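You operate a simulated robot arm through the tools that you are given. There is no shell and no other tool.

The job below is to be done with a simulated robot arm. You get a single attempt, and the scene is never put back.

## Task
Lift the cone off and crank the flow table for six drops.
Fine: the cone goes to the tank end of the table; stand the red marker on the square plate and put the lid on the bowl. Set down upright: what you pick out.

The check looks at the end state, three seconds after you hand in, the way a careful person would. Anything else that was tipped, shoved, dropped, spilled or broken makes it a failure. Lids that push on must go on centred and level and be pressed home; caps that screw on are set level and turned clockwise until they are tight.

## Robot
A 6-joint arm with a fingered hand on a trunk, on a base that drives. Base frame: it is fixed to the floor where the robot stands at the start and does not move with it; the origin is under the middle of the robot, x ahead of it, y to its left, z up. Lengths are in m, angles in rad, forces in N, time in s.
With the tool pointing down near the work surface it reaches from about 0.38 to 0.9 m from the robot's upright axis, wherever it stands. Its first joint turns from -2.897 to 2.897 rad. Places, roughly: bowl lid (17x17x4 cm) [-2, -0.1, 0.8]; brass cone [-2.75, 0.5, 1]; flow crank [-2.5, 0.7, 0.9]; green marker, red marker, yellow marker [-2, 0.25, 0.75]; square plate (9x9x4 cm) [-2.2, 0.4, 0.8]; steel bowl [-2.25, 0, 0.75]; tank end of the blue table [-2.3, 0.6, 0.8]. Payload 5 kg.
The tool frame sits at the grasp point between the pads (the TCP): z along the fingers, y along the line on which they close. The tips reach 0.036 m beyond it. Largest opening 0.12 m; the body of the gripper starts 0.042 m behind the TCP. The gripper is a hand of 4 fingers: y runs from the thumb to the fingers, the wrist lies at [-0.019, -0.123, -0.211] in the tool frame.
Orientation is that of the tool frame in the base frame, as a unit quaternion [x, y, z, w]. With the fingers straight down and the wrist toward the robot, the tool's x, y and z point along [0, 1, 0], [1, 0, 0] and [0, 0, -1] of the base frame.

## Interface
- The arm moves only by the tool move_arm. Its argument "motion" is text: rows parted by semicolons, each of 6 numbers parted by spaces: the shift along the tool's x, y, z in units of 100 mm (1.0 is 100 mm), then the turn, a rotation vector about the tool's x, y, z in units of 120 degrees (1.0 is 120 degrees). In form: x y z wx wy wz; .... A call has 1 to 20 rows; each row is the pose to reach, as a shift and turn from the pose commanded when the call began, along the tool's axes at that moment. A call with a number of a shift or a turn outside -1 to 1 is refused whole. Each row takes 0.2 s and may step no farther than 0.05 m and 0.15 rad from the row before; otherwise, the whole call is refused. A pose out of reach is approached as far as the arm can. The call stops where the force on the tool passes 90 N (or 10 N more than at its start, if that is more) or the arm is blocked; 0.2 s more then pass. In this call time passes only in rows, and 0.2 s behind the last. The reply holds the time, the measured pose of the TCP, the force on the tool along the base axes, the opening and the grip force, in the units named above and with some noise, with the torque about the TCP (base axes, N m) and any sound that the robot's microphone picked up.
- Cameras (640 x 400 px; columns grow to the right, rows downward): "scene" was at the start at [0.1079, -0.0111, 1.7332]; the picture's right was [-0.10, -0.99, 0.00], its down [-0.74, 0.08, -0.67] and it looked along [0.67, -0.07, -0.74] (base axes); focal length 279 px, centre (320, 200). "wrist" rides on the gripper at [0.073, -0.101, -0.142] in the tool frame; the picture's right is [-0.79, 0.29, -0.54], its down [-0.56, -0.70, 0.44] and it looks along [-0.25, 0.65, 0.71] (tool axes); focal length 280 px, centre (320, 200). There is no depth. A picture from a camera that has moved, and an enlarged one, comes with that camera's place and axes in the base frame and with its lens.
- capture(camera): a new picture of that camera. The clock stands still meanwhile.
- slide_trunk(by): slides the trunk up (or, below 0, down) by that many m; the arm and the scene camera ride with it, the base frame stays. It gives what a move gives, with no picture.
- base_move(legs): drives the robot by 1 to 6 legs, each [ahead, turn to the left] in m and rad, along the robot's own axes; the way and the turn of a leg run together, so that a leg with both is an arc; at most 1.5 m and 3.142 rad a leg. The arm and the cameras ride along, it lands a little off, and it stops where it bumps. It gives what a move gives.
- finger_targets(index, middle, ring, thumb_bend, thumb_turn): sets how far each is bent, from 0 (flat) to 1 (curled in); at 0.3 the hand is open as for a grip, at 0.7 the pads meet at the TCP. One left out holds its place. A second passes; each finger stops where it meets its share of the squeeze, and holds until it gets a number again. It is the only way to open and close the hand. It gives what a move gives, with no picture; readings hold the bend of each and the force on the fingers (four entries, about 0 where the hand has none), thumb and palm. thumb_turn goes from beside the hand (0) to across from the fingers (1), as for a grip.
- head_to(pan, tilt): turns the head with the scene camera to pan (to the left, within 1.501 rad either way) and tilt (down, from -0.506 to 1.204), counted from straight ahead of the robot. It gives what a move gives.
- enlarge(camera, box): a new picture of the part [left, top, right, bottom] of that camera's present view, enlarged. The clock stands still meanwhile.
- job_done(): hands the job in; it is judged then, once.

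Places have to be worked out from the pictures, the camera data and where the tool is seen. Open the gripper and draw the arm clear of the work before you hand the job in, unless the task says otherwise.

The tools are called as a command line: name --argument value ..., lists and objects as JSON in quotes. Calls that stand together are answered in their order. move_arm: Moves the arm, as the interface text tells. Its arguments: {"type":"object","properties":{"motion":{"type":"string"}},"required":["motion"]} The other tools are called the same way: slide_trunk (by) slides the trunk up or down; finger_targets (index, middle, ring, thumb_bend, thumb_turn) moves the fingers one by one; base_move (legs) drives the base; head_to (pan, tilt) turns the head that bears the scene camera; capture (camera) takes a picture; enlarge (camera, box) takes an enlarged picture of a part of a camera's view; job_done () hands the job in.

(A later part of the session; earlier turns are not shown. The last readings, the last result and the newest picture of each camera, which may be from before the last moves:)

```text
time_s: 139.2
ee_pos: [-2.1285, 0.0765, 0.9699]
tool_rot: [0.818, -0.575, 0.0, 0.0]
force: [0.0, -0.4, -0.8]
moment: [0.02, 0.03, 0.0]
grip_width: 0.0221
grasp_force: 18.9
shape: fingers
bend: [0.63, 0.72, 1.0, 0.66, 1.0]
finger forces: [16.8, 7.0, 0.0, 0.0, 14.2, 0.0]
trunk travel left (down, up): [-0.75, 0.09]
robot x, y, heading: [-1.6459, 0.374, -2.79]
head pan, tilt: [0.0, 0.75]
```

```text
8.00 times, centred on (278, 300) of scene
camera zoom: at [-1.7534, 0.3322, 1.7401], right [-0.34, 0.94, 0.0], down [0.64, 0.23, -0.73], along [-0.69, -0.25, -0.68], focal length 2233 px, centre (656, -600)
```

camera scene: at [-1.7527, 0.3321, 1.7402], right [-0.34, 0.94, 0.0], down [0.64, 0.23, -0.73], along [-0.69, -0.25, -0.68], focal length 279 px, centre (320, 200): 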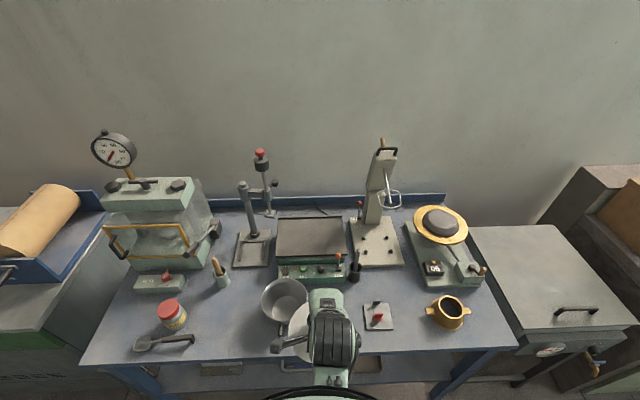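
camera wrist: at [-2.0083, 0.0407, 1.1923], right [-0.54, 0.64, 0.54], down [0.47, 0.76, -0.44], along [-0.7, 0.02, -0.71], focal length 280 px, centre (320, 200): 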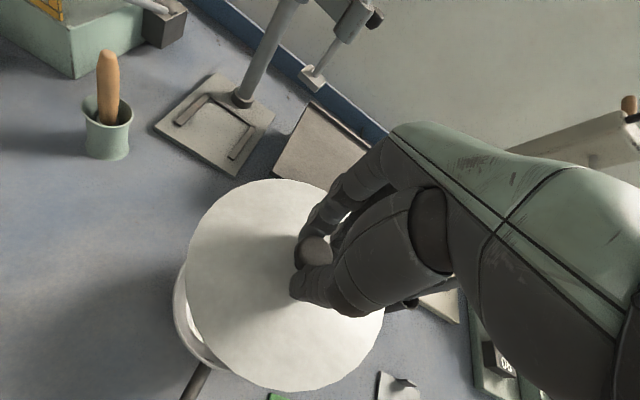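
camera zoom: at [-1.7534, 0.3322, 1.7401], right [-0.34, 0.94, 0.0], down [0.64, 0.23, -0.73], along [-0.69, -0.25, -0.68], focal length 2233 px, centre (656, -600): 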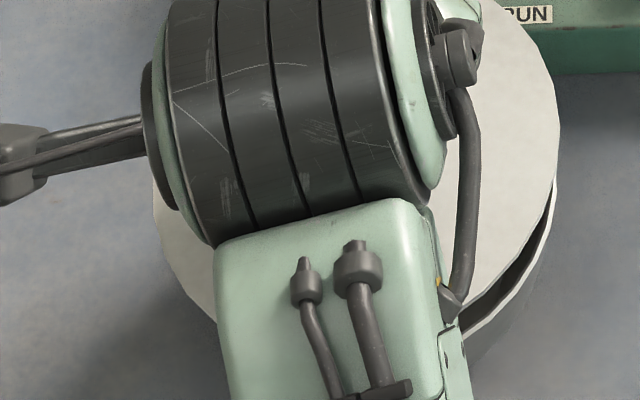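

The scene view hints the lid may sit a few mm left/forward of the bowl while the wrist view says centred. To settle it I'll raise again, step 6 cm right so the rim's left half shows, and measure both in one enlarged wrist picture.

move_arm --motion "0 0 -0.3 0 0 0; 0 0 -0.6 0 0 0; 0 0 -0.8 0 0 0; -0.3 0 -0.8 0 0 0; -0.6 0 -0.8 0 0 0"

enlarge --camera "wrist" --box '[90, 150, 400, 400]'

enlarge --camera "wrist" --box '[110, 170, 230, 370]'

enlarge --camera "scene" --box '[240, 250, 360, 340]'

```text
time_s: 140.4
ee_pos: [-2.1472, 0.1325, 1.0507]
tool_rot: [0.818, -0.575, 0.0, 0.0]
force: [-0.9, 0.2, -1.0]
moment: [0.01, 0.01, -0.04]
grip_width: 0.0219
grasp_force: 18.9
shape: fingers
bend: [0.63, 0.72, 1.0, 0.66, 1.0]
finger forces: [17.2, 7.2, 0.0, 0.0, 14.3, 0.0]
trunk travel left (down, up): [-0.75, 0.09]
robot x, y, heading: [-1.6445, 0.37, -2.796]
head pan, tilt: [0.0, 0.75]
```

```text
1.60 times, centred on (245, 275) of wrist
camera zoom: at [-2.0277, 0.0999, 1.1933], right [-0.54, 0.64, 0.54], down [0.47, 0.76, -0.44], along [-0.7, 0.02, -0.71], focal length 449 px, centre (440, 80)
```

zoom: 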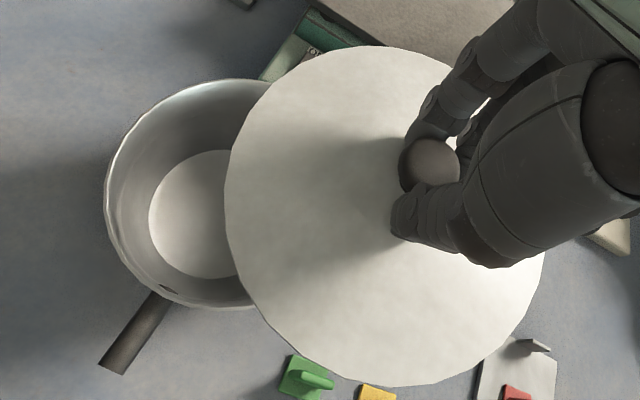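

```text
2.00 times, centred on (170, 270) of wrist
camera zoom: at [-2.0277, 0.0999, 1.1933], right [-0.54, 0.64, 0.54], down [0.47, 0.76, -0.44], along [-0.7, 0.02, -0.71], focal length 561 px, centre (620, 60)
```

zoom: 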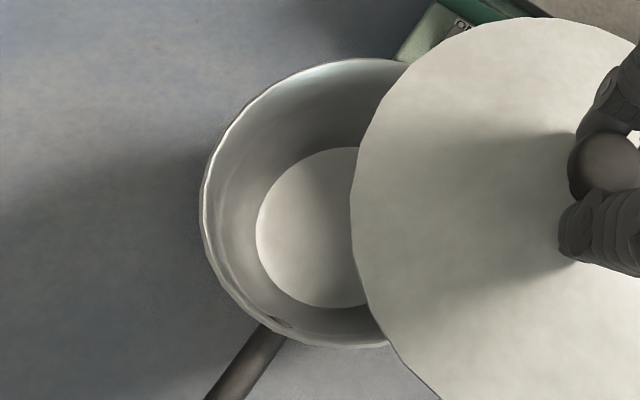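

```text
4.44 times, centred on (300, 295) of scene
camera zoom: at [-1.7538, 0.3329, 1.7401], right [-0.34, 0.94, 0.0], down [0.64, 0.23, -0.73], along [-0.69, -0.25, -0.68], focal length 1241 px, centre (409, -222)
```

zoom: 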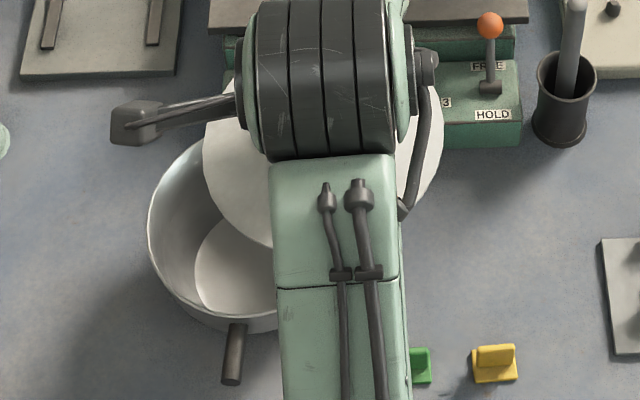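

The enlarged outline is stretched sideways, which means the lid hangs tilted about 5–6° (right side up). I'll roll the tool +0.1 rad about its y axis to level it and re-measure.

move_arm --motion "0 0 0 0 0.024 0; 0 0 0 0 0.048 0"

enlarge --camera "wrist" --box '[90, 150, 400, 400]'

enlarge --camera "scene" --box '[240, 250, 360, 340]'

```text
time_s: 141.0
ee_pos: [-2.1474, 0.1323, 1.0499]
tool_rot: [0.817, -0.574, 0.041, 0.029]
force: [-0.1, -0.6, -1.4]
moment: [0.04, -0.02, 0.01]
grip_width: 0.022
grasp_force: 19.6
shape: fingers
bend: [0.63, 0.72, 1.0, 0.66, 1.0]
finger forces: [17.3, 7.4, 0.0, 0.0, 14.3, 0.0]
trunk travel left (down, up): [-0.75, 0.09]
robot x, y, heading: [-1.6465, 0.3733, -2.799]
head pan, tilt: [0.0, 0.75]
```

```text
1.60 times, centred on (245, 275) of wrist
camera zoom: at [-2.033, 0.1126, 1.1995], right [-0.56, 0.69, 0.46], down [0.49, 0.72, -0.5], along [-0.67, -0.05, -0.74], focal length 449 px, centre (440, 80)
```

zoom: 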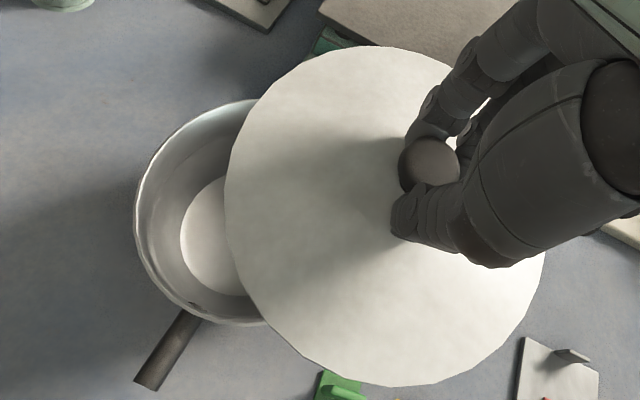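

```text
4.44 times, centred on (300, 295) of scene
camera zoom: at [-1.7536, 0.3322, 1.7401], right [-0.34, 0.94, 0.0], down [0.64, 0.23, -0.73], along [-0.69, -0.25, -0.68], focal length 1241 px, centre (409, -222)
```

zoom: 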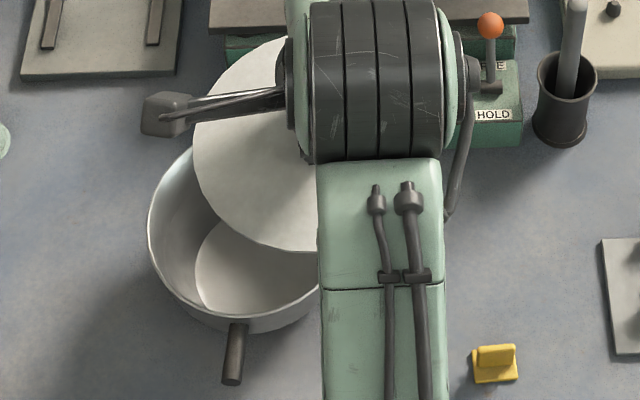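

Now the outline fits a true circle, so the lid is level. Wrist and scene agree that the lid must go 57 mm left (≈1 mm forward) to be centred on the bowl. I'll do that and lower 8 cm to about 2 cm above the rim.

move_arm --motion "0.19 0.003 0.019 0 0 0; 0.38 0.007 0.038 0 0 0; 0.567 0.01 0.057 0 0 0; 0.537 0.01 0.355 0 0 0; 0.507 0.01 0.654 0 0 0; 0.487 0.01 0.853 0 0 0"

enlarge --camera "wrist" --box '[150, 160, 400, 400]'

enlarge --camera "scene" --box '[240, 260, 340, 335]'

```text
time_s: 142.4
ee_pos: [-2.1289, 0.078, 0.9701]
tool_rot: [0.817, -0.574, 0.041, 0.03]
force: [0.3, 1.2, -1.2]
moment: [0.02, 0.04, 0.0]
grip_width: 0.0221
grasp_force: 19.2
shape: fingers
bend: [0.63, 0.72, 1.0, 0.66, 1.0]
finger forces: [17.6, 7.4, 0.0, 0.1, 14.4, 0.0]
trunk travel left (down, up): [-0.75, 0.09]
robot x, y, heading: [-1.6477, 0.373, -2.797]
head pan, tilt: [0.0, 0.75]
```

```text
1.67 times, centred on (275, 280) of wrist
camera zoom: at [-2.0143, 0.0577, 1.1193], right [-0.56, 0.69, 0.46], down [0.48, 0.72, -0.5], along [-0.68, -0.05, -0.74], focal length 467 px, centre (395, 67)
```

zoom: 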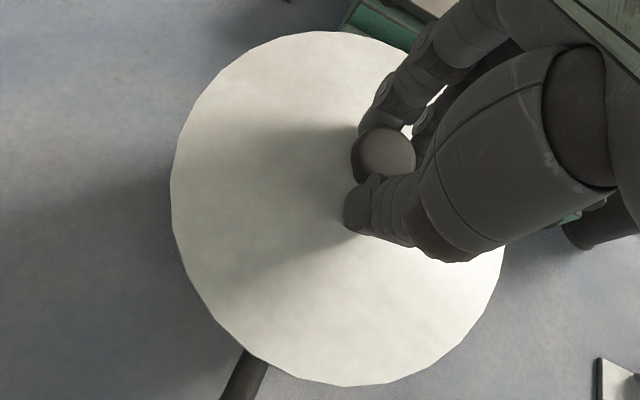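

```text
5.33 times, centred on (290, 298) of scene
camera zoom: at [-1.7535, 0.3317, 1.7401], right [-0.34, 0.94, 0.0], down [0.64, 0.23, -0.73], along [-0.69, -0.25, -0.68], focal length 1489 px, centre (480, -320)
```

zoom: 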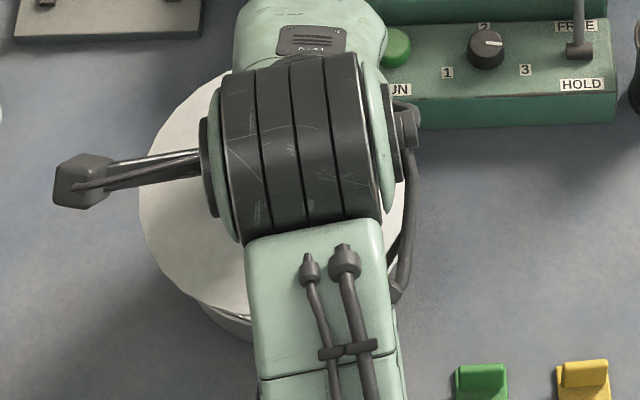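

Measured move was 57.4 mm, as intended; the lid now overlaps the bowl evenly as far as visible. I'll descend 18 mm, then creep to contact.

move_arm --motion "-0.01 0 0.1 0 0 0; -0.018 0 0.18 0 0 0"

move_arm --motion "-0.003 0 0.03 0 0 0"

move_arm --motion "-0.003 0 0.03 0 0 0"

enlarge --camera "scene" --box '[240, 260, 340, 335]'

```text
time_s: 143.0
ee_pos: [-2.1305, 0.0791, 0.9528]
tool_rot: [0.817, -0.574, 0.042, 0.03]
force: [-0.6, 0.6, -0.7]
moment: [-0.03, 0.01, 0.04]
grip_width: 0.0222
grasp_force: 20.1
shape: fingers
bend: [0.63, 0.72, 1.0, 0.66, 1.0]
finger forces: [17.5, 7.5, 0.0, 0.0, 14.6, 0.1]
trunk travel left (down, up): [-0.75, 0.09]
robot x, y, heading: [-1.6479, 0.3716, -2.799]
head pan, tilt: [0.0, 0.75]
```

```text
time_s: 143.4
ee_pos: [-2.13, 0.0781, 0.948]
tool_rot: [0.817, -0.575, 0.041, 0.029]
force: [1.0, -0.3, -0.1]
moment: [0.03, -0.02, 0.03]
grip_width: 0.022
grasp_force: 20.5
shape: fingers
bend: [0.63, 0.72, 1.0, 0.66, 1.0]
finger forces: [17.4, 7.4, 0.0, 0.1, 14.5, 0.0]
trunk travel left (down, up): [-0.75, 0.09]
robot x, y, heading: [-1.6466, 0.3761, -2.801]
head pan, tilt: [0.0, 0.75]
```

```text
time_s: 143.8
ee_pos: [-2.1294, 0.0781, 0.9453]
tool_rot: [0.817, -0.574, 0.042, 0.029]
force: [0.2, 0.3, -1.0]
moment: [0.01, 0.02, -0.01]
grip_width: 0.0221
grasp_force: 19.2
shape: fingers
bend: [0.63, 0.72, 1.0, 0.66, 1.0]
finger forces: [17.5, 7.5, 0.1, 0.0, 14.5, 0.0]
trunk travel left (down, up): [-0.75, 0.09]
robot x, y, heading: [-1.6445, 0.3737, -2.798]
head pan, tilt: [0.0, 0.75]
```

```text
5.33 times, centred on (290, 298) of scene
camera zoom: at [-1.7535, 0.332, 1.7401], right [-0.34, 0.94, 0.0], down [0.64, 0.23, -0.73], along [-0.69, -0.25, -0.68], focal length 1489 px, centre (480, -320)
```

zoom: 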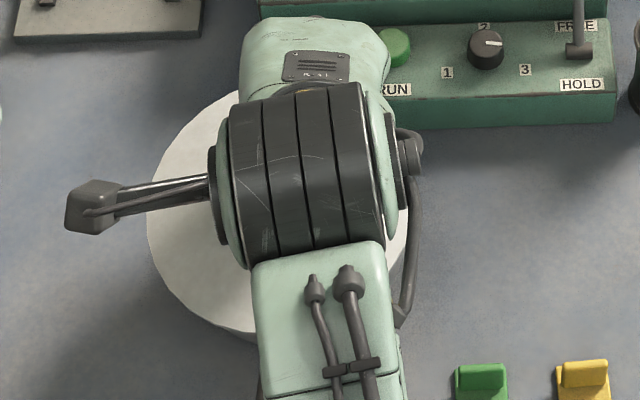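

Lid bottom should now be right at the rim height, no contact yet. I'll keep creeping in 2–3 mm steps.

move_arm --motion "-0.0025 0 0.025 0 0 0"

move_arm --motion "-0.0025 0 0.025 0 0 0"

move_arm --motion "-0.002 0 0.02 0 0 0"

```text
time_s: 144.2
ee_pos: [-2.1287, 0.0776, 0.9438]
tool_rot: [0.817, -0.574, 0.041, 0.029]
force: [-0.4, 0.0, -1.4]
moment: [0.01, 0.02, -0.02]
grip_width: 0.0223
grasp_force: 20.3
shape: fingers
bend: [0.63, 0.72, 1.0, 0.66, 1.0]
finger forces: [17.5, 7.4, 0.0, 0.0, 14.5, 0.0]
trunk travel left (down, up): [-0.75, 0.09]
robot x, y, heading: [-1.6474, 0.3718, -2.796]
head pan, tilt: [0.0, 0.75]
```

```text
time_s: 144.6
ee_pos: [-2.129, 0.0785, 0.9405]
tool_rot: [0.818, -0.574, 0.041, 0.029]
force: [-0.5, 0.0, -0.8]
moment: [0.0, -0.02, 0.01]
grip_width: 0.0224
grasp_force: 19.4
shape: fingers
bend: [0.63, 0.72, 1.0, 0.66, 1.0]
finger forces: [17.5, 7.5, 0.0, 0.0, 14.6, 0.0]
trunk travel left (down, up): [-0.75, 0.09]
robot x, y, heading: [-1.6468, 0.3744, -2.792]
head pan, tilt: [0.0, 0.75]
```

```text
time_s: 145.0
ee_pos: [-2.1292, 0.0777, 0.9387]
tool_rot: [0.817, -0.574, 0.041, 0.029]
force: [-0.4, -0.2, 0.5]
moment: [0.01, -0.02, -0.01]
grip_width: 0.0222
grasp_force: 20.3
shape: fingers
bend: [0.63, 0.72, 1.0, 0.66, 1.0]
finger forces: [17.6, 8.2, 0.0, 0.1, 14.9, 0.0]
trunk travel left (down, up): [-0.75, 0.09]
robot x, y, heading: [-1.6469, 0.3717, -2.799]
head pan, tilt: [0.0, 0.75]
```

First contact shows at TCP z 0.939 (force turned from −1 to +0.5 N). I'll check both views before pressing.

enlarge --camera "wrist" --box '[150, 160, 400, 400]'

enlarge --camera "scene" --box '[255, 270, 325, 335]'

move_arm --motion "-0.001 0 0.012 0 0 0"

```text
1.67 times, centred on (275, 280) of wrist
camera zoom: at [-2.0146, 0.0579, 1.0884], right [-0.56, 0.69, 0.46], down [0.48, 0.72, -0.5], along [-0.68, -0.05, -0.74], focal length 467 px, centre (395, 67)
```

zoom: 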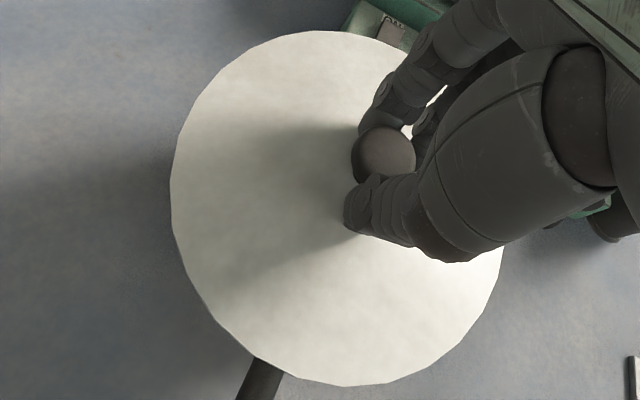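

```text
6.15 times, centred on (290, 302) of scene
camera zoom: at [-1.7534, 0.3321, 1.7401], right [-0.34, 0.94, 0.0], down [0.64, 0.23, -0.73], along [-0.69, -0.25, -0.68], focal length 1718 px, centre (505, -431)
```

zoom: 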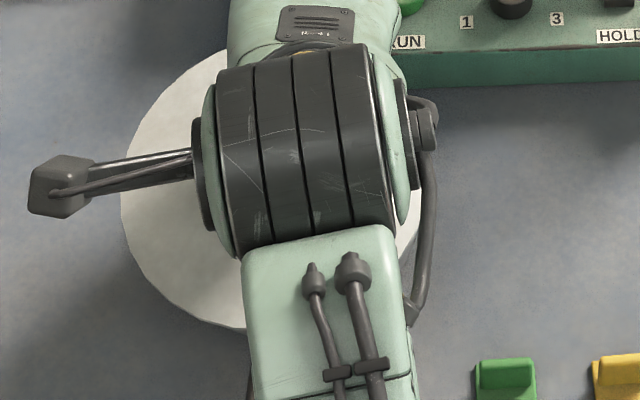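

```text
time_s: 145.4
ee_pos: [-2.1288, 0.0781, 0.9376]
tool_rot: [0.817, -0.575, 0.042, 0.028]
force: [0.5, 0.5, 1.3]
moment: [0.0, -0.15, 0.02]
grip_width: 0.022
grasp_force: 21.7
shape: fingers
bend: [0.63, 0.72, 1.0, 0.66, 1.0]
finger forces: [16.8, 8.9, 0.0, 0.0, 17.3, 0.1]
trunk travel left (down, up): [-0.75, 0.09]
robot x, y, heading: [-1.6496, 0.3708, -2.794]
head pan, tilt: [0.0, 0.75]
```

Contact is firming up (1.3 N). I'll press on gently in millimetre steps to seat the lid.

move_arm --motion "-0.001 0 0.012 0 0 0"

move_arm --motion "-0.001 0 0.012 0 0 0"

enlarge --camera "wrist" --box '[150, 160, 400, 400]'

```text
time_s: 145.8
ee_pos: [-2.1289, 0.0788, 0.9376]
tool_rot: [0.817, -0.574, 0.041, 0.03]
force: [0.8, -0.1, 6.1]
moment: [0.13, -0.38, 0.01]
grip_width: 0.0223
grasp_force: 22.7
shape: fingers
bend: [0.62, 0.72, 1.0, 0.67, 1.0]
finger forces: [13.2, 8.8, 0.0, 0.0, 24.3, 0.0]
trunk travel left (down, up): [-0.75, 0.09]
robot x, y, heading: [-1.6472, 0.3762, -2.793]
head pan, tilt: [0.0, 0.75]
```

```text
time_s: 146.2
ee_pos: [-2.1285, 0.0783, 0.9384]
tool_rot: [0.817, -0.574, 0.041, 0.031]
force: [0.6, -0.7, 13.7]
moment: [0.17, -0.76, -0.03]
grip_width: 0.0224
grasp_force: 26.2
shape: fingers
bend: [0.62, 0.72, 1.0, 0.67, 1.0]
finger forces: [10.9, 9.2, 0.1, 0.2, 32.9, 0.1]
trunk travel left (down, up): [-0.75, 0.09]
robot x, y, heading: [-1.6486, 0.3763, -2.795]
head pan, tilt: [0.0, 0.75]
```

```text
1.67 times, centred on (275, 280) of wrist
camera zoom: at [-2.0135, 0.0585, 1.0859], right [-0.55, 0.69, 0.46], down [0.48, 0.72, -0.5], along [-0.68, -0.05, -0.73], focal length 467 px, centre (395, 67)
```

zoom: 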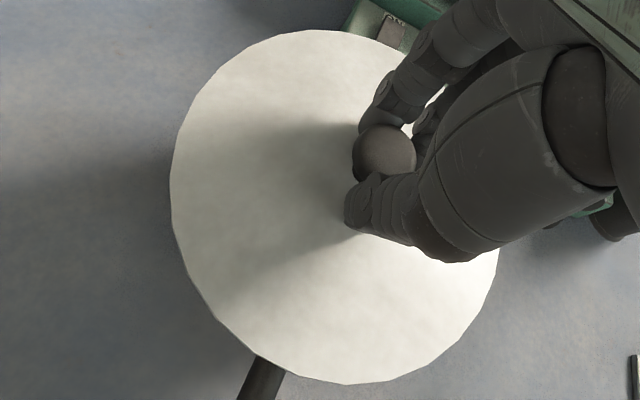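

The lid rests on the rim, near side first (13.7 N, moment shows contact toward the robot). I'll ease off 1.5 mm and release the knob so it settles flat, then check.

move_arm --motion "0.0015 0 -0.016 0 0 0"

finger_targets --index 0.58 --middle 0.58 --thumb_bend 0.58

enlarge --camera "wrist" --box '[150, 160, 400, 400]'

```text
time_s: 146.6
ee_pos: [-2.1286, 0.0783, 0.937]
tool_rot: [0.817, -0.575, 0.041, 0.029]
force: [-0.7, 0.4, 8.7]
moment: [0.11, -0.49, -0.01]
grip_width: 0.0222
grasp_force: 23.5
shape: fingers
bend: [0.62, 0.72, 1.0, 0.67, 1.0]
finger forces: [11.5, 8.4, 0.0, 0.1, 26.2, 0.0]
trunk travel left (down, up): [-0.75, 0.09]
robot x, y, heading: [-1.6493, 0.3748, -2.795]
head pan, tilt: [0.0, 0.75]
```

```text
time_s: 147.6
ee_pos: [-2.1276, 0.0783, 0.938]
tool_rot: [0.817, -0.574, 0.041, 0.028]
force: [0.1, 0.5, 4.4]
moment: [0.03, 0.11, -0.04]
grip_width: 0.0427
grasp_force: 3.0
shape: fingers
bend: [0.57, 0.58, 1.0, 0.57, 1.0]
finger forces: [0.0, 4.4, 0.1, 0.0, 0.8, 0.0]
trunk travel left (down, up): [-0.75, 0.09]
robot x, y, heading: [-1.6449, 0.373, -2.799]
head pan, tilt: [0.0, 0.75]
```

```text
1.67 times, centred on (275, 280) of wrist
camera zoom: at [-2.0139, 0.0583, 1.0863], right [-0.56, 0.69, 0.46], down [0.49, 0.72, -0.5], along [-0.68, -0.05, -0.74], focal length 467 px, centre (395, 67)
```

zoom: 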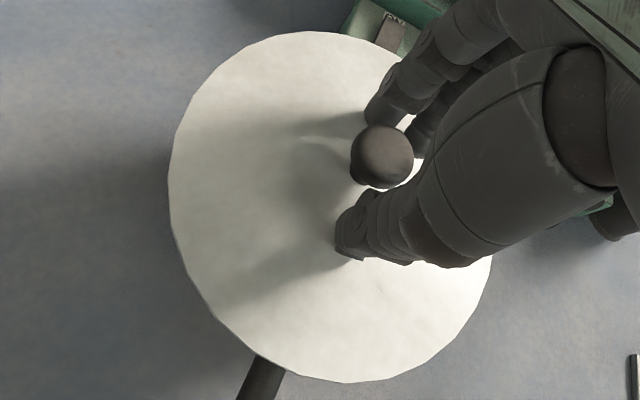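

Released; the middle finger just touches the lid top (4 N). I'll lift vertically a little, open wider, then rise clear and look.

move_arm --motion "0.004 0 -0.04 0 0 0; 0.008 0 -0.08 0 0 0"

finger_targets --index 0.42 --middle 0.42 --thumb_bend 0.42

move_arm --motion "0.03 0 -0.3 0 0 0; 0.06 0 -0.6 0 0 0; 0.09 0 -0.9 0 0 0"

capture --camera "wrist"

enlarge --camera "scene" --box '[240, 250, 340, 335]'

```text
time_s: 148.2
ee_pos: [-2.1285, 0.0784, 0.9447]
tool_rot: [0.817, -0.574, 0.042, 0.028]
force: [0.4, 0.4, -0.8]
moment: [0.0, 0.03, -0.02]
grip_width: 0.0427
grasp_force: 0.1
shape: fingers
bend: [0.57, 0.57, 1.0, 0.57, 1.0]
finger forces: [0.0, 0.0, 0.0, 0.0, 0.1, 0.1]
trunk travel left (down, up): [-0.75, 0.09]
robot x, y, heading: [-1.6457, 0.3727, -2.798]
head pan, tilt: [0.0, 0.75]
```

```text
time_s: 149.2
ee_pos: [-2.1288, 0.0779, 0.9451]
tool_rot: [0.817, -0.574, 0.042, 0.03]
force: [0.3, -0.8, 0.5]
moment: [0.02, -0.03, 0.04]
grip_width: 0.0874
grasp_force: 0.2
shape: fingers
bend: [0.42, 0.42, 1.0, 0.42, 0.99]
finger forces: [0.1, 0.0, 0.1, 0.1, 0.0, 0.1]
trunk travel left (down, up): [-0.75, 0.09]
robot x, y, heading: [-1.6468, 0.3748, -2.797]
head pan, tilt: [0.0, 0.75]
```

```text
time_s: 150.0
ee_pos: [-2.1312, 0.0797, 1.0359]
tool_rot: [0.817, -0.575, 0.042, 0.029]
force: [0.0, -1.0, -0.4]
moment: [0.0, -0.03, -0.01]
grip_width: 0.0879
grasp_force: 0.1
shape: fingers
bend: [0.42, 0.42, 1.0, 0.42, 0.99]
finger forces: [0.1, 0.0, 0.0, 0.1, 0.0, 0.0]
trunk travel left (down, up): [-0.75, 0.09]
robot x, y, heading: [-1.647, 0.3773, -2.793]
head pan, tilt: [0.0, 0.75]
```

```text
taken
camera wrist: at [-2.0155, 0.0585, 1.185], right [-0.56, 0.69, 0.46], down [0.49, 0.72, -0.5], along [-0.67, -0.05, -0.74], focal length 280 px, centre (320, 200)
```

wrist: 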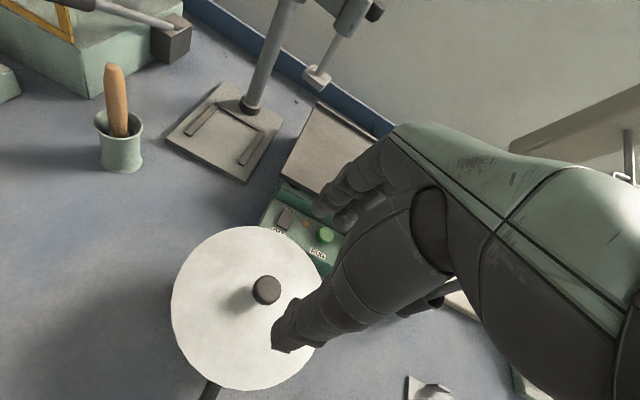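

```text
4.71 times, centred on (290, 292) of scene
camera zoom: at [-1.7536, 0.3319, 1.74], right [-0.34, 0.94, 0.0], down [0.64, 0.23, -0.73], along [-0.69, -0.25, -0.68], focal length 1314 px, centre (461, -235)
```

zoom: 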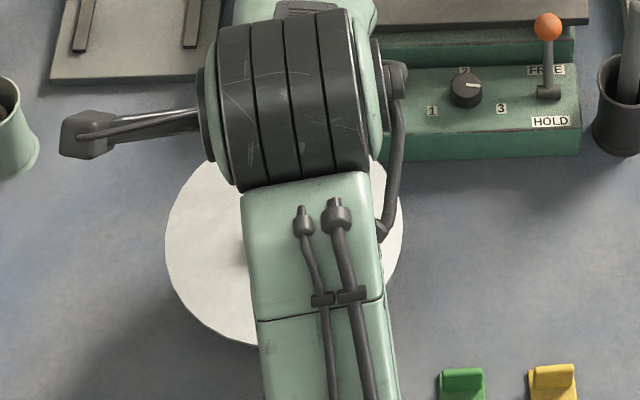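

The lid is on. I'll level the hand again and draw it aside to the right to inspect the lid from the head camera.

move_arm --motion "-0.3 0 -0.2 0 -0.02 0; -0.6 0 -0.4 0 -0.048 0; -0.9 0 -0.5 0 -0.048 0; -1.0 0 -0.5 0 -0.048 0"

move_arm --motion "-0.3 0 0 0 0 0; -0.6 0 0 0 0 0; -0.9 0 0 0 0 0; -1.0 0 0 0 0 0"

enlarge --camera "scene" --box '[240, 250, 352, 335]'

capture --camera "wrist"

```text
time_s: 151.0
ee_pos: [-2.1654, 0.1769, 1.0764]
tool_rot: [0.818, -0.575, -0.001, 0.0]
force: [-0.6, 1.9, 0.2]
moment: [0.01, 0.0, -0.01]
grip_width: 0.0877
grasp_force: 0.2
shape: fingers
bend: [0.42, 0.42, 1.0, 0.42, 0.99]
finger forces: [0.1, 0.1, 0.1, 0.1, 0.1, 0.1]
trunk travel left (down, up): [-0.75, 0.09]
robot x, y, heading: [-1.6441, 0.3725, -2.797]
head pan, tilt: [0.0, 0.75]
```

```text
time_s: 152.0
ee_pos: [-2.1981, 0.2711, 1.0756]
tool_rot: [0.818, -0.575, 0.0, 0.0]
force: [0.0, 0.1, 0.3]
moment: [0.01, 0.03, 0.0]
grip_width: 0.0877
grasp_force: 0.1
shape: fingers
bend: [0.42, 0.42, 1.0, 0.42, 0.99]
finger forces: [0.0, 0.1, 0.0, 0.1, 0.0, 0.0]
trunk travel left (down, up): [-0.75, 0.09]
robot x, y, heading: [-1.6479, 0.3745, -2.8]
head pan, tilt: [0.0, 0.75]
```

```text
4.71 times, centred on (296, 292) of scene
camera zoom: at [-1.7536, 0.3325, 1.7401], right [-0.34, 0.94, 0.0], down [0.64, 0.23, -0.73], along [-0.69, -0.25, -0.68], focal length 1314 px, centre (433, -235)
```

zoom: 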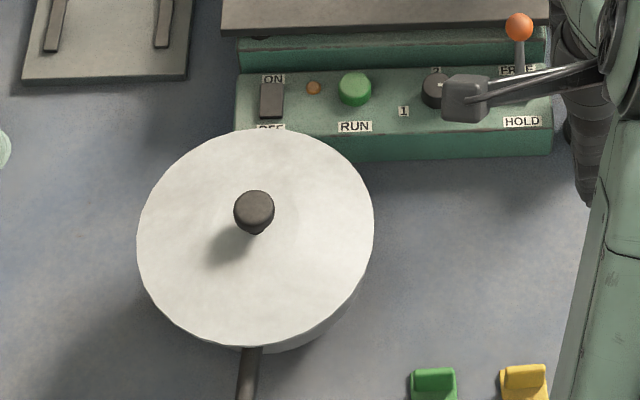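

```text
taken
camera wrist: at [-2.0784, 0.2381, 1.2181], right [-0.54, 0.64, 0.54], down [0.47, 0.76, -0.44], along [-0.7, 0.02, -0.71], focal length 280 px, centre (320, 200)
```

wrist: 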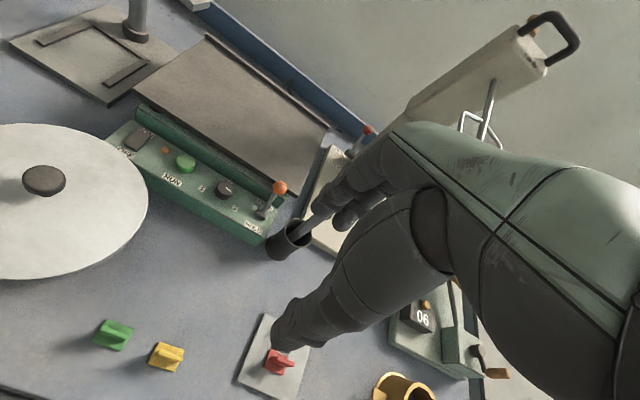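

The lid sits on the bowl. Comparing with the earlier rim position in the same camera, it looks several mm left and toward me, so I'll enlarge closely to judge centring and level.

enlarge --camera "scene" --box '[262, 268, 326, 332]'

enlarge --camera "wrist" --box '[0, 100, 180, 300]'

```text
6.25 times, centred on (294, 300) of scene
camera zoom: at [-1.7536, 0.3325, 1.7401], right [-0.34, 0.94, 0.0], down [0.64, 0.23, -0.73], along [-0.69, -0.25, -0.68], focal length 1745 px, centre (482, -425)
```

zoom: 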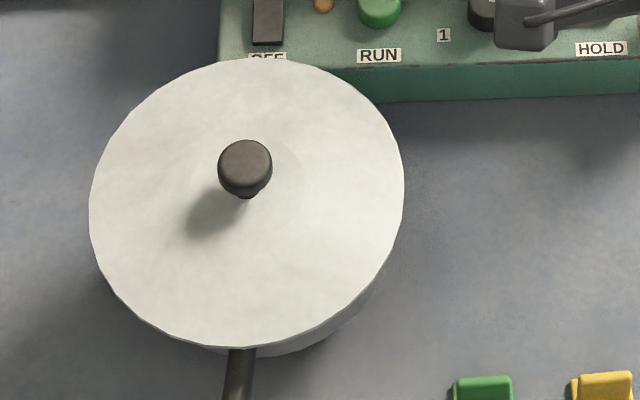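

```text
2.00 times, centred on (90, 200) of wrist
camera zoom: at [-2.0784, 0.2381, 1.2181], right [-0.54, 0.64, 0.54], down [0.47, 0.76, -0.44], along [-0.7, 0.02, -0.71], focal length 561 px, centre (780, 200)
```

zoom: 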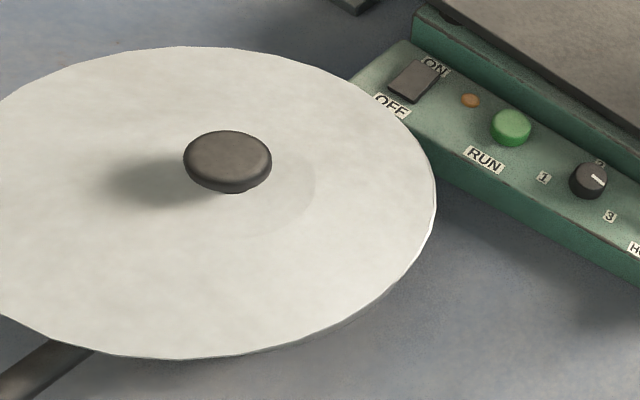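

Compared with the bare rim, the lid is about 6 mm too far left and ~4 mm too near. I'll go back over the knob to regrip and shift it.

move_arm --motion "0.4 0 0 0 0 0; 0.8 0.02 0 0 0 0; 1.0 0.02 0 0 0 0"

move_arm --motion "0.4 0 0 0 0 0; 0.8 0.02 0 0 0 0; 1.0 0.02 0 0 0 0; 1.0 0.02 0.25 0 0 0"

enlarge --camera "wrist" --box '[150, 180, 390, 360]'

```text
time_s: 152.8
ee_pos: [-2.1662, 0.1768, 1.0766]
tool_rot: [0.818, -0.575, 0.001, 0.001]
force: [0.2, -0.5, -0.9]
moment: [0.02, -0.02, -0.02]
grip_width: 0.0876
grasp_force: 0.0
shape: fingers
bend: [0.42, 0.42, 1.0, 0.42, 0.99]
finger forces: [0.0, 0.1, 0.0, 0.0, 0.0, 0.0]
trunk travel left (down, up): [-0.75, 0.09]
robot x, y, heading: [-1.6471, 0.3766, -2.796]
head pan, tilt: [0.0, 0.75]
```

```text
time_s: 153.8
ee_pos: [-2.1334, 0.082, 1.0499]
tool_rot: [0.818, -0.576, 0.001, 0.0]
force: [0.6, -0.3, 0.0]
moment: [0.0, -0.01, 0.03]
grip_width: 0.0878
grasp_force: 0.1
shape: fingers
bend: [0.42, 0.42, 1.0, 0.42, 0.99]
finger forces: [0.0, 0.0, 0.0, 0.1, 0.0, 0.0]
trunk travel left (down, up): [-0.75, 0.09]
robot x, y, heading: [-1.6483, 0.3713, -2.796]
head pan, tilt: [0.0, 0.75]
```

```text
2.22 times, centred on (270, 270) of wrist
camera zoom: at [-2.0144, 0.0476, 1.1927], right [-0.54, 0.65, 0.54], down [0.47, 0.76, -0.44], along [-0.7, 0.02, -0.71], focal length 623 px, centre (431, 44)
```

zoom: 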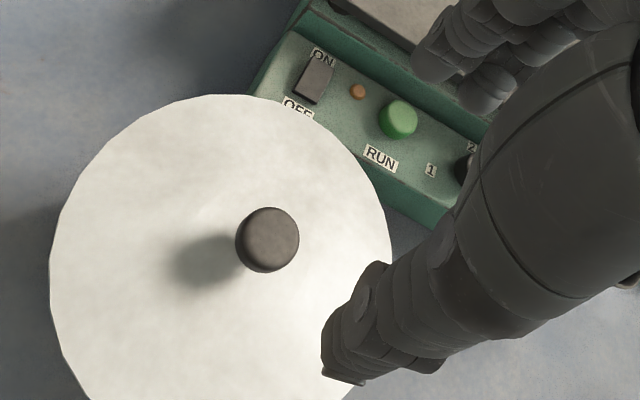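

The knob is at (+12.7, −2) mm from the TCP, top z≈0.919. I'll centre on it and go down to grip height 0.942.

move_arm --motion "0.1 -0.02 0.2 0 0 0; 0.1 -0.02 0.6 0 0 0; 0.1 -0.02 0.9 0 0 0"

enlarge --camera "wrist" --box '[200, 150, 400, 370]'

```text
time_s: 154.6
ee_pos: [-2.129, 0.0723, 0.9597]
tool_rot: [0.818, -0.575, 0.0, 0.0]
force: [0.1, -0.7, -0.5]
moment: [0.02, 0.01, 0.01]
grip_width: 0.0881
grasp_force: 0.0
shape: fingers
bend: [0.42, 0.42, 1.0, 0.42, 0.99]
finger forces: [0.1, 0.0, 0.0, 0.0, 0.0, 0.0]
trunk travel left (down, up): [-0.75, 0.09]
robot x, y, heading: [-1.6486, 0.3686, -2.793]
head pan, tilt: [0.0, 0.75]
```

```text
1.82 times, centred on (300, 260) of wrist
camera zoom: at [-2.0097, 0.0382, 1.1019], right [-0.54, 0.65, 0.54], down [0.47, 0.76, -0.44], along [-0.7, 0.02, -0.71], focal length 510 px, centre (356, 91)
```

zoom: 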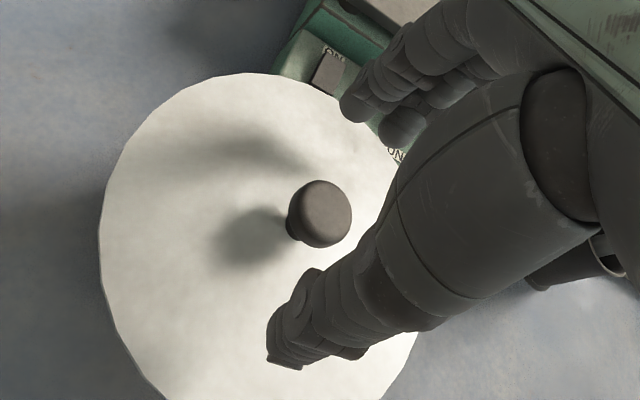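

The knob is on the tool axis. I'll lower the last 18 mm, grip it, and lift 2 cm.

move_arm --motion "0 0 0.1 0 0 0; 0 0 0.18 0 0 0"

finger_targets --index 0.72 --middle 0.74 --thumb_bend 0.74

move_arm --motion "0 0 -0.05 0 0 0; 0 0 -0.12 0 0 0; 0 0 -0.2 0 0 0"

enlarge --camera "wrist" --box '[150, 160, 400, 400]'

enlarge --camera "scene" --box '[240, 260, 340, 335]'

```text
time_s: 155.2
ee_pos: [-2.1292, 0.0716, 0.9424]
tool_rot: [0.818, -0.575, 0.0, 0.0]
force: [0.4, -0.1, 0.0]
moment: [0.0, 0.02, 0.0]
grip_width: 0.0878
grasp_force: 0.1
shape: fingers
bend: [0.42, 0.42, 1.0, 0.42, 0.99]
finger forces: [0.1, 0.0, 0.0, 0.0, 0.1, 0.1]
trunk travel left (down, up): [-0.75, 0.09]
robot x, y, heading: [-1.645, 0.374, -2.792]
head pan, tilt: [0.0, 0.75]
```

```text
time_s: 156.2
ee_pos: [-2.1291, 0.0727, 0.9421]
tool_rot: [0.818, -0.575, 0.0, 0.0]
force: [-0.3, 0.3, -0.1]
moment: [0.01, -0.05, 0.02]
grip_width: 0.0249
grasp_force: 14.7
shape: fingers
bend: [0.63, 0.67, 1.0, 0.64, 1.0]
finger forces: [8.3, 6.8, 0.0, 0.0, 15.0, 0.0]
trunk travel left (down, up): [-0.75, 0.09]
robot x, y, heading: [-1.6475, 0.3757, -2.798]
head pan, tilt: [0.0, 0.75]
```

```text
time_s: 157.0
ee_pos: [-2.1298, 0.0725, 0.963]
tool_rot: [0.818, -0.575, 0.0, 0.0]
force: [-0.5, -0.4, -1.6]
moment: [0.02, 0.01, -0.02]
grip_width: 0.0253
grasp_force: 15.5
shape: fingers
bend: [0.63, 0.67, 1.0, 0.64, 1.0]
finger forces: [8.1, 6.6, 0.0, 0.1, 15.3, 0.0]
trunk travel left (down, up): [-0.75, 0.09]
robot x, y, heading: [-1.647, 0.3719, -2.794]
head pan, tilt: [0.0, 0.75]
```

```text
1.67 times, centred on (275, 280) of wrist
camera zoom: at [-2.0095, 0.0387, 1.1048], right [-0.54, 0.64, 0.54], down [0.47, 0.76, -0.44], along [-0.7, 0.02, -0.71], focal length 467 px, centre (395, 67)
```

zoom: 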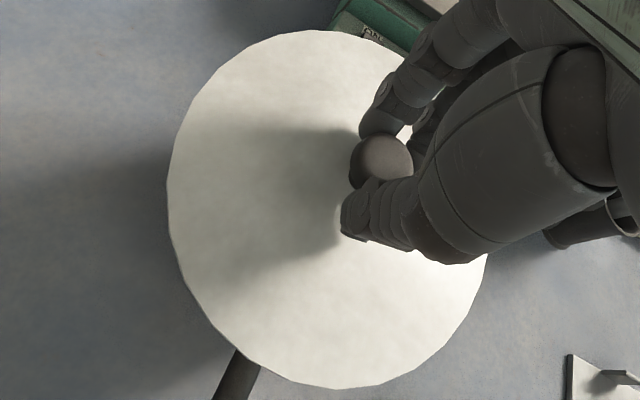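

```text
5.33 times, centred on (290, 298) of scene
camera zoom: at [-1.7534, 0.3319, 1.7401], right [-0.34, 0.94, 0.0], down [0.64, 0.23, -0.73], along [-0.69, -0.25, -0.68], focal length 1489 px, centre (480, -320)
```

zoom: 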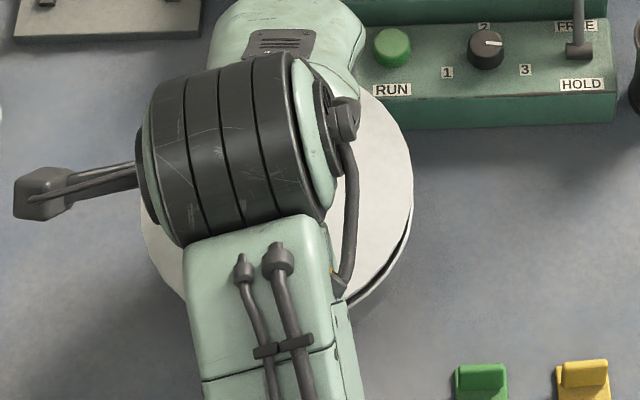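

This grip is better balanced and the lid hangs level (outline width matches a level disc). I'll shift 5 mm right and 3.5 mm forward and compare with the rim again.

move_arm --motion "-0.05 0.035 0 0 0 0"

enlarge --camera "scene" --box '[240, 260, 340, 335]'

```text
time_s: 157.4
ee_pos: [-2.1344, 0.0761, 0.9627]
tool_rot: [0.818, -0.575, 0.001, 0.001]
force: [0.4, 0.5, -1.6]
moment: [0.0, -0.02, 0.02]
grip_width: 0.0249
grasp_force: 15.2
shape: fingers
bend: [0.63, 0.67, 1.0, 0.64, 1.0]
finger forces: [8.2, 6.6, 0.0, 0.0, 15.3, 0.1]
trunk travel left (down, up): [-0.75, 0.09]
robot x, y, heading: [-1.651, 0.3727, -2.798]
head pan, tilt: [0.0, 0.75]
```

```text
5.33 times, centred on (290, 298) of scene
camera zoom: at [-1.7538, 0.3321, 1.7401], right [-0.34, 0.94, 0.0], down [0.64, 0.23, -0.73], along [-0.69, -0.25, -0.68], focal length 1489 px, centre (480, -320)
```

zoom: 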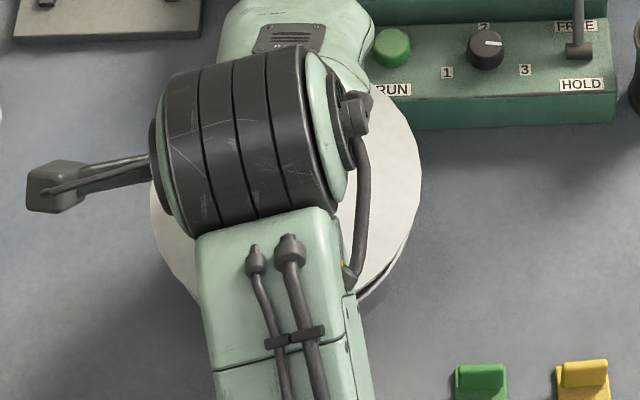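

Lid centre now matches the rim centre laterally (both at R≈−0.1165). I'll lower it to contact.

move_arm --motion "0 0 0.1 0 0 0; 0 0 0.17 0 0 0"

move_arm --motion "0 0 0.02 0 0 0"

move_arm --motion "0 0 0.02 0 0 0"

move_arm --motion "0 0 0.015 0 0 0"

```text
time_s: 158.0
ee_pos: [-2.1336, 0.0765, 0.946]
tool_rot: [0.819, -0.574, 0.001, -0.001]
force: [-0.3, 0.1, -1.8]
moment: [0.01, 0.02, -0.02]
grip_width: 0.0249
grasp_force: 15.1
shape: fingers
bend: [0.63, 0.67, 1.0, 0.64, 1.0]
finger forces: [8.0, 6.6, 0.1, 0.1, 15.3, 0.0]
trunk travel left (down, up): [-0.75, 0.09]
robot x, y, heading: [-1.6421, 0.3707, -2.795]
head pan, tilt: [0.0, 0.75]
```

```text
time_s: 158.4
ee_pos: [-2.1345, 0.0759, 0.9437]
tool_rot: [0.818, -0.575, -0.001, 0.0]
force: [0.3, 0.9, -1.3]
moment: [0.04, -0.01, -0.02]
grip_width: 0.0251
grasp_force: 15.3
shape: fingers
bend: [0.63, 0.67, 1.0, 0.64, 1.0]
finger forces: [8.2, 6.6, 0.0, 0.0, 15.3, 0.1]
trunk travel left (down, up): [-0.75, 0.09]
robot x, y, heading: [-1.6467, 0.3701, -2.799]
head pan, tilt: [0.0, 0.75]
```

```text
time_s: 158.8
ee_pos: [-2.1333, 0.077, 0.9421]
tool_rot: [0.818, -0.575, 0.0, 0.0]
force: [-0.4, -0.9, -1.5]
moment: [-0.01, -0.03, -0.02]
grip_width: 0.0249
grasp_force: 15.0
shape: fingers
bend: [0.63, 0.67, 1.0, 0.64, 1.0]
finger forces: [8.1, 6.6, 0.0, 0.0, 15.3, 0.0]
trunk travel left (down, up): [-0.75, 0.09]
robot x, y, heading: [-1.647, 0.376, -2.796]
head pan, tilt: [0.0, 0.75]
```

```text
time_s: 159.2
ee_pos: [-2.1356, 0.0767, 0.9412]
tool_rot: [0.818, -0.575, 0.0, 0.0]
force: [-0.3, 1.0, -1.5]
moment: [0.04, 0.02, 0.01]
grip_width: 0.0251
grasp_force: 14.9
shape: fingers
bend: [0.63, 0.67, 1.0, 0.64, 1.0]
finger forces: [8.1, 6.6, 0.1, 0.1, 15.2, 0.1]
trunk travel left (down, up): [-0.75, 0.09]
robot x, y, heading: [-1.6427, 0.3741, -2.797]
head pan, tilt: [0.0, 0.75]
```

No contact yet at 0.941, already lower than where it rested before (0.942). I'll continue in small steps.

move_arm --motion "0 0 0.02 0 0 0"

move_arm --motion "0 0 0.02 0 0 0"

move_arm --motion "0 0 0.02 0 0 0"

```text
time_s: 159.6
ee_pos: [-2.1352, 0.0763, 0.9384]
tool_rot: [0.818, -0.575, 0.0, -0.001]
force: [-0.4, 0.1, -0.7]
moment: [0.0, 0.0, 0.01]
grip_width: 0.0249
grasp_force: 14.6
shape: fingers
bend: [0.63, 0.67, 1.0, 0.64, 1.0]
finger forces: [8.0, 6.6, 0.0, 0.0, 15.2, 0.0]
trunk travel left (down, up): [-0.75, 0.09]
robot x, y, heading: [-1.6447, 0.3723, -2.795]
head pan, tilt: [0.0, 0.75]
```

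```text
time_s: 160.0
ee_pos: [-2.1353, 0.075, 0.9361]
tool_rot: [0.818, -0.575, 0.0, 0.0]
force: [-0.4, 0.3, 0.3]
moment: [0.01, -0.03, 0.0]
grip_width: 0.0249
grasp_force: 15.1
shape: fingers
bend: [0.63, 0.67, 1.0, 0.64, 1.0]
finger forces: [8.4, 6.9, 0.0, 0.1, 14.8, 0.0]
trunk travel left (down, up): [-0.75, 0.09]
robot x, y, heading: [-1.6467, 0.3725, -2.803]
head pan, tilt: [0.0, 0.75]
```

```text
time_s: 160.4
ee_pos: [-2.1347, 0.0752, 0.9354]
tool_rot: [0.818, -0.575, -0.001, 0.0]
force: [0.1, 1.1, 6.7]
moment: [0.0, -0.08, 0.04]
grip_width: 0.0244
grasp_force: 15.2
shape: fingers
bend: [0.63, 0.67, 1.0, 0.65, 1.0]
finger forces: [8.0, 7.1, 0.1, 0.0, 14.5, 0.0]
trunk travel left (down, up): [-0.75, 0.09]
robot x, y, heading: [-1.6473, 0.3724, -2.799]
head pan, tilt: [0.0, 0.75]
```

Contact now comes 6 mm lower and evenly (moment ≈0): the lid dropped into its seat. I'll press a little more to make sure it is home.

move_arm --motion "0 0 0.02 0 0 0"

move_arm --motion "0 0 0.02 0 0 0"

move_arm --motion "0 0 0.02 0 0 0"

```text
time_s: 160.8
ee_pos: [-2.1349, 0.0768, 0.9325]
tool_rot: [0.818, -0.575, 0.0, 0.0]
force: [0.1, 2.0, 8.9]
moment: [0.05, -0.11, 0.04]
grip_width: 0.023
grasp_force: 14.0
shape: fingers
bend: [0.63, 0.72, 1.0, 0.66, 1.0]
finger forces: [6.9, 6.6, 0.0, 0.0, 14.1, 0.1]
trunk travel left (down, up): [-0.75, 0.09]
robot x, y, heading: [-1.6472, 0.3743, -2.795]
head pan, tilt: [0.0, 0.75]
```

```text
time_s: 161.2
ee_pos: [-2.1335, 0.0761, 0.9321]
tool_rot: [0.818, -0.575, -0.001, 0.003]
force: [0.6, 0.9, 19.9]
moment: [0.07, -0.44, 0.06]
grip_width: 0.0227
grasp_force: 19.9
shape: fingers
bend: [0.63, 0.72, 1.0, 0.66, 1.0]
finger forces: [7.7, 6.9, 0.0, 0.0, 25.3, 0.1]
trunk travel left (down, up): [-0.75, 0.09]
robot x, y, heading: [-1.6442, 0.3741, -2.794]
head pan, tilt: [0.0, 0.75]
```

```text
time_s: 161.6
ee_pos: [-2.1325, 0.0757, 0.9331]
tool_rot: [0.818, -0.575, -0.001, 0.004]
force: [0.5, 2.3, 33.1]
moment: [0.16, -0.85, -0.01]
grip_width: 0.0229
grasp_force: 27.8
shape: fingers
bend: [0.63, 0.72, 1.0, 0.67, 1.0]
finger forces: [8.2, 7.1, 0.0, 0.1, 39.2, 0.0]
trunk travel left (down, up): [-0.75, 0.09]
robot x, y, heading: [-1.6477, 0.3784, -2.801]
head pan, tilt: [0.0, 0.75]
```

Pressed with 33 N and no further travel – it's seated. I'll ease off, open the fingers and lift straight up.

move_arm --motion "0 0 -0.03 0 0 0; 0 0 -0.07 0 0 0"

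finger_targets --index 0.56 --middle 0.56 --thumb_bend 0.56

enlarge --camera "wrist" --box '[150, 160, 400, 400]'

```text
time_s: 162.2
ee_pos: [-2.1326, 0.0767, 0.9327]
tool_rot: [0.818, -0.575, 0.001, -0.002]
force: [-1.7, 0.3, 3.3]
moment: [-0.07, 0.05, 0.05]
grip_width: 0.0227
grasp_force: 15.7
shape: fingers
bend: [0.63, 0.72, 1.0, 0.67, 1.0]
finger forces: [10.6, 6.8, 0.0, 0.1, 13.8, 0.0]
trunk travel left (down, up): [-0.75, 0.09]
robot x, y, heading: [-1.6447, 0.3727, -2.795]
head pan, tilt: [0.0, 0.75]
```

```text
time_s: 163.2
ee_pos: [-2.1326, 0.0759, 0.934]
tool_rot: [0.818, -0.575, 0.0, -0.001]
force: [0.0, -0.4, 0.3]
moment: [0.01, -0.05, -0.01]
grip_width: 0.0456
grasp_force: 0.5
shape: fingers
bend: [0.56, 0.56, 1.0, 0.56, 1.0]
finger forces: [0.0, 0.2, 0.0, 0.1, 0.0, 0.0]
trunk travel left (down, up): [-0.75, 0.09]
robot x, y, heading: [-1.6487, 0.3742, -2.794]
head pan, tilt: [0.0, 0.75]
```

```text
1.67 times, centred on (275, 280) of wrist
camera zoom: at [-2.0145, 0.0417, 1.0772], right [-0.54, 0.64, 0.54], down [0.47, 0.76, -0.44], along [-0.7, 0.02, -0.71], focal length 467 px, centre (395, 67)
```

zoom: 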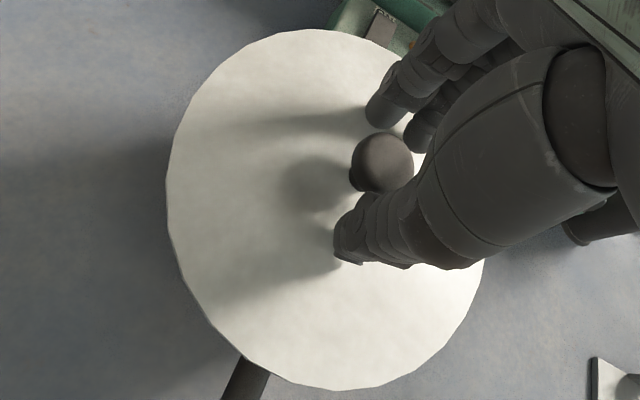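

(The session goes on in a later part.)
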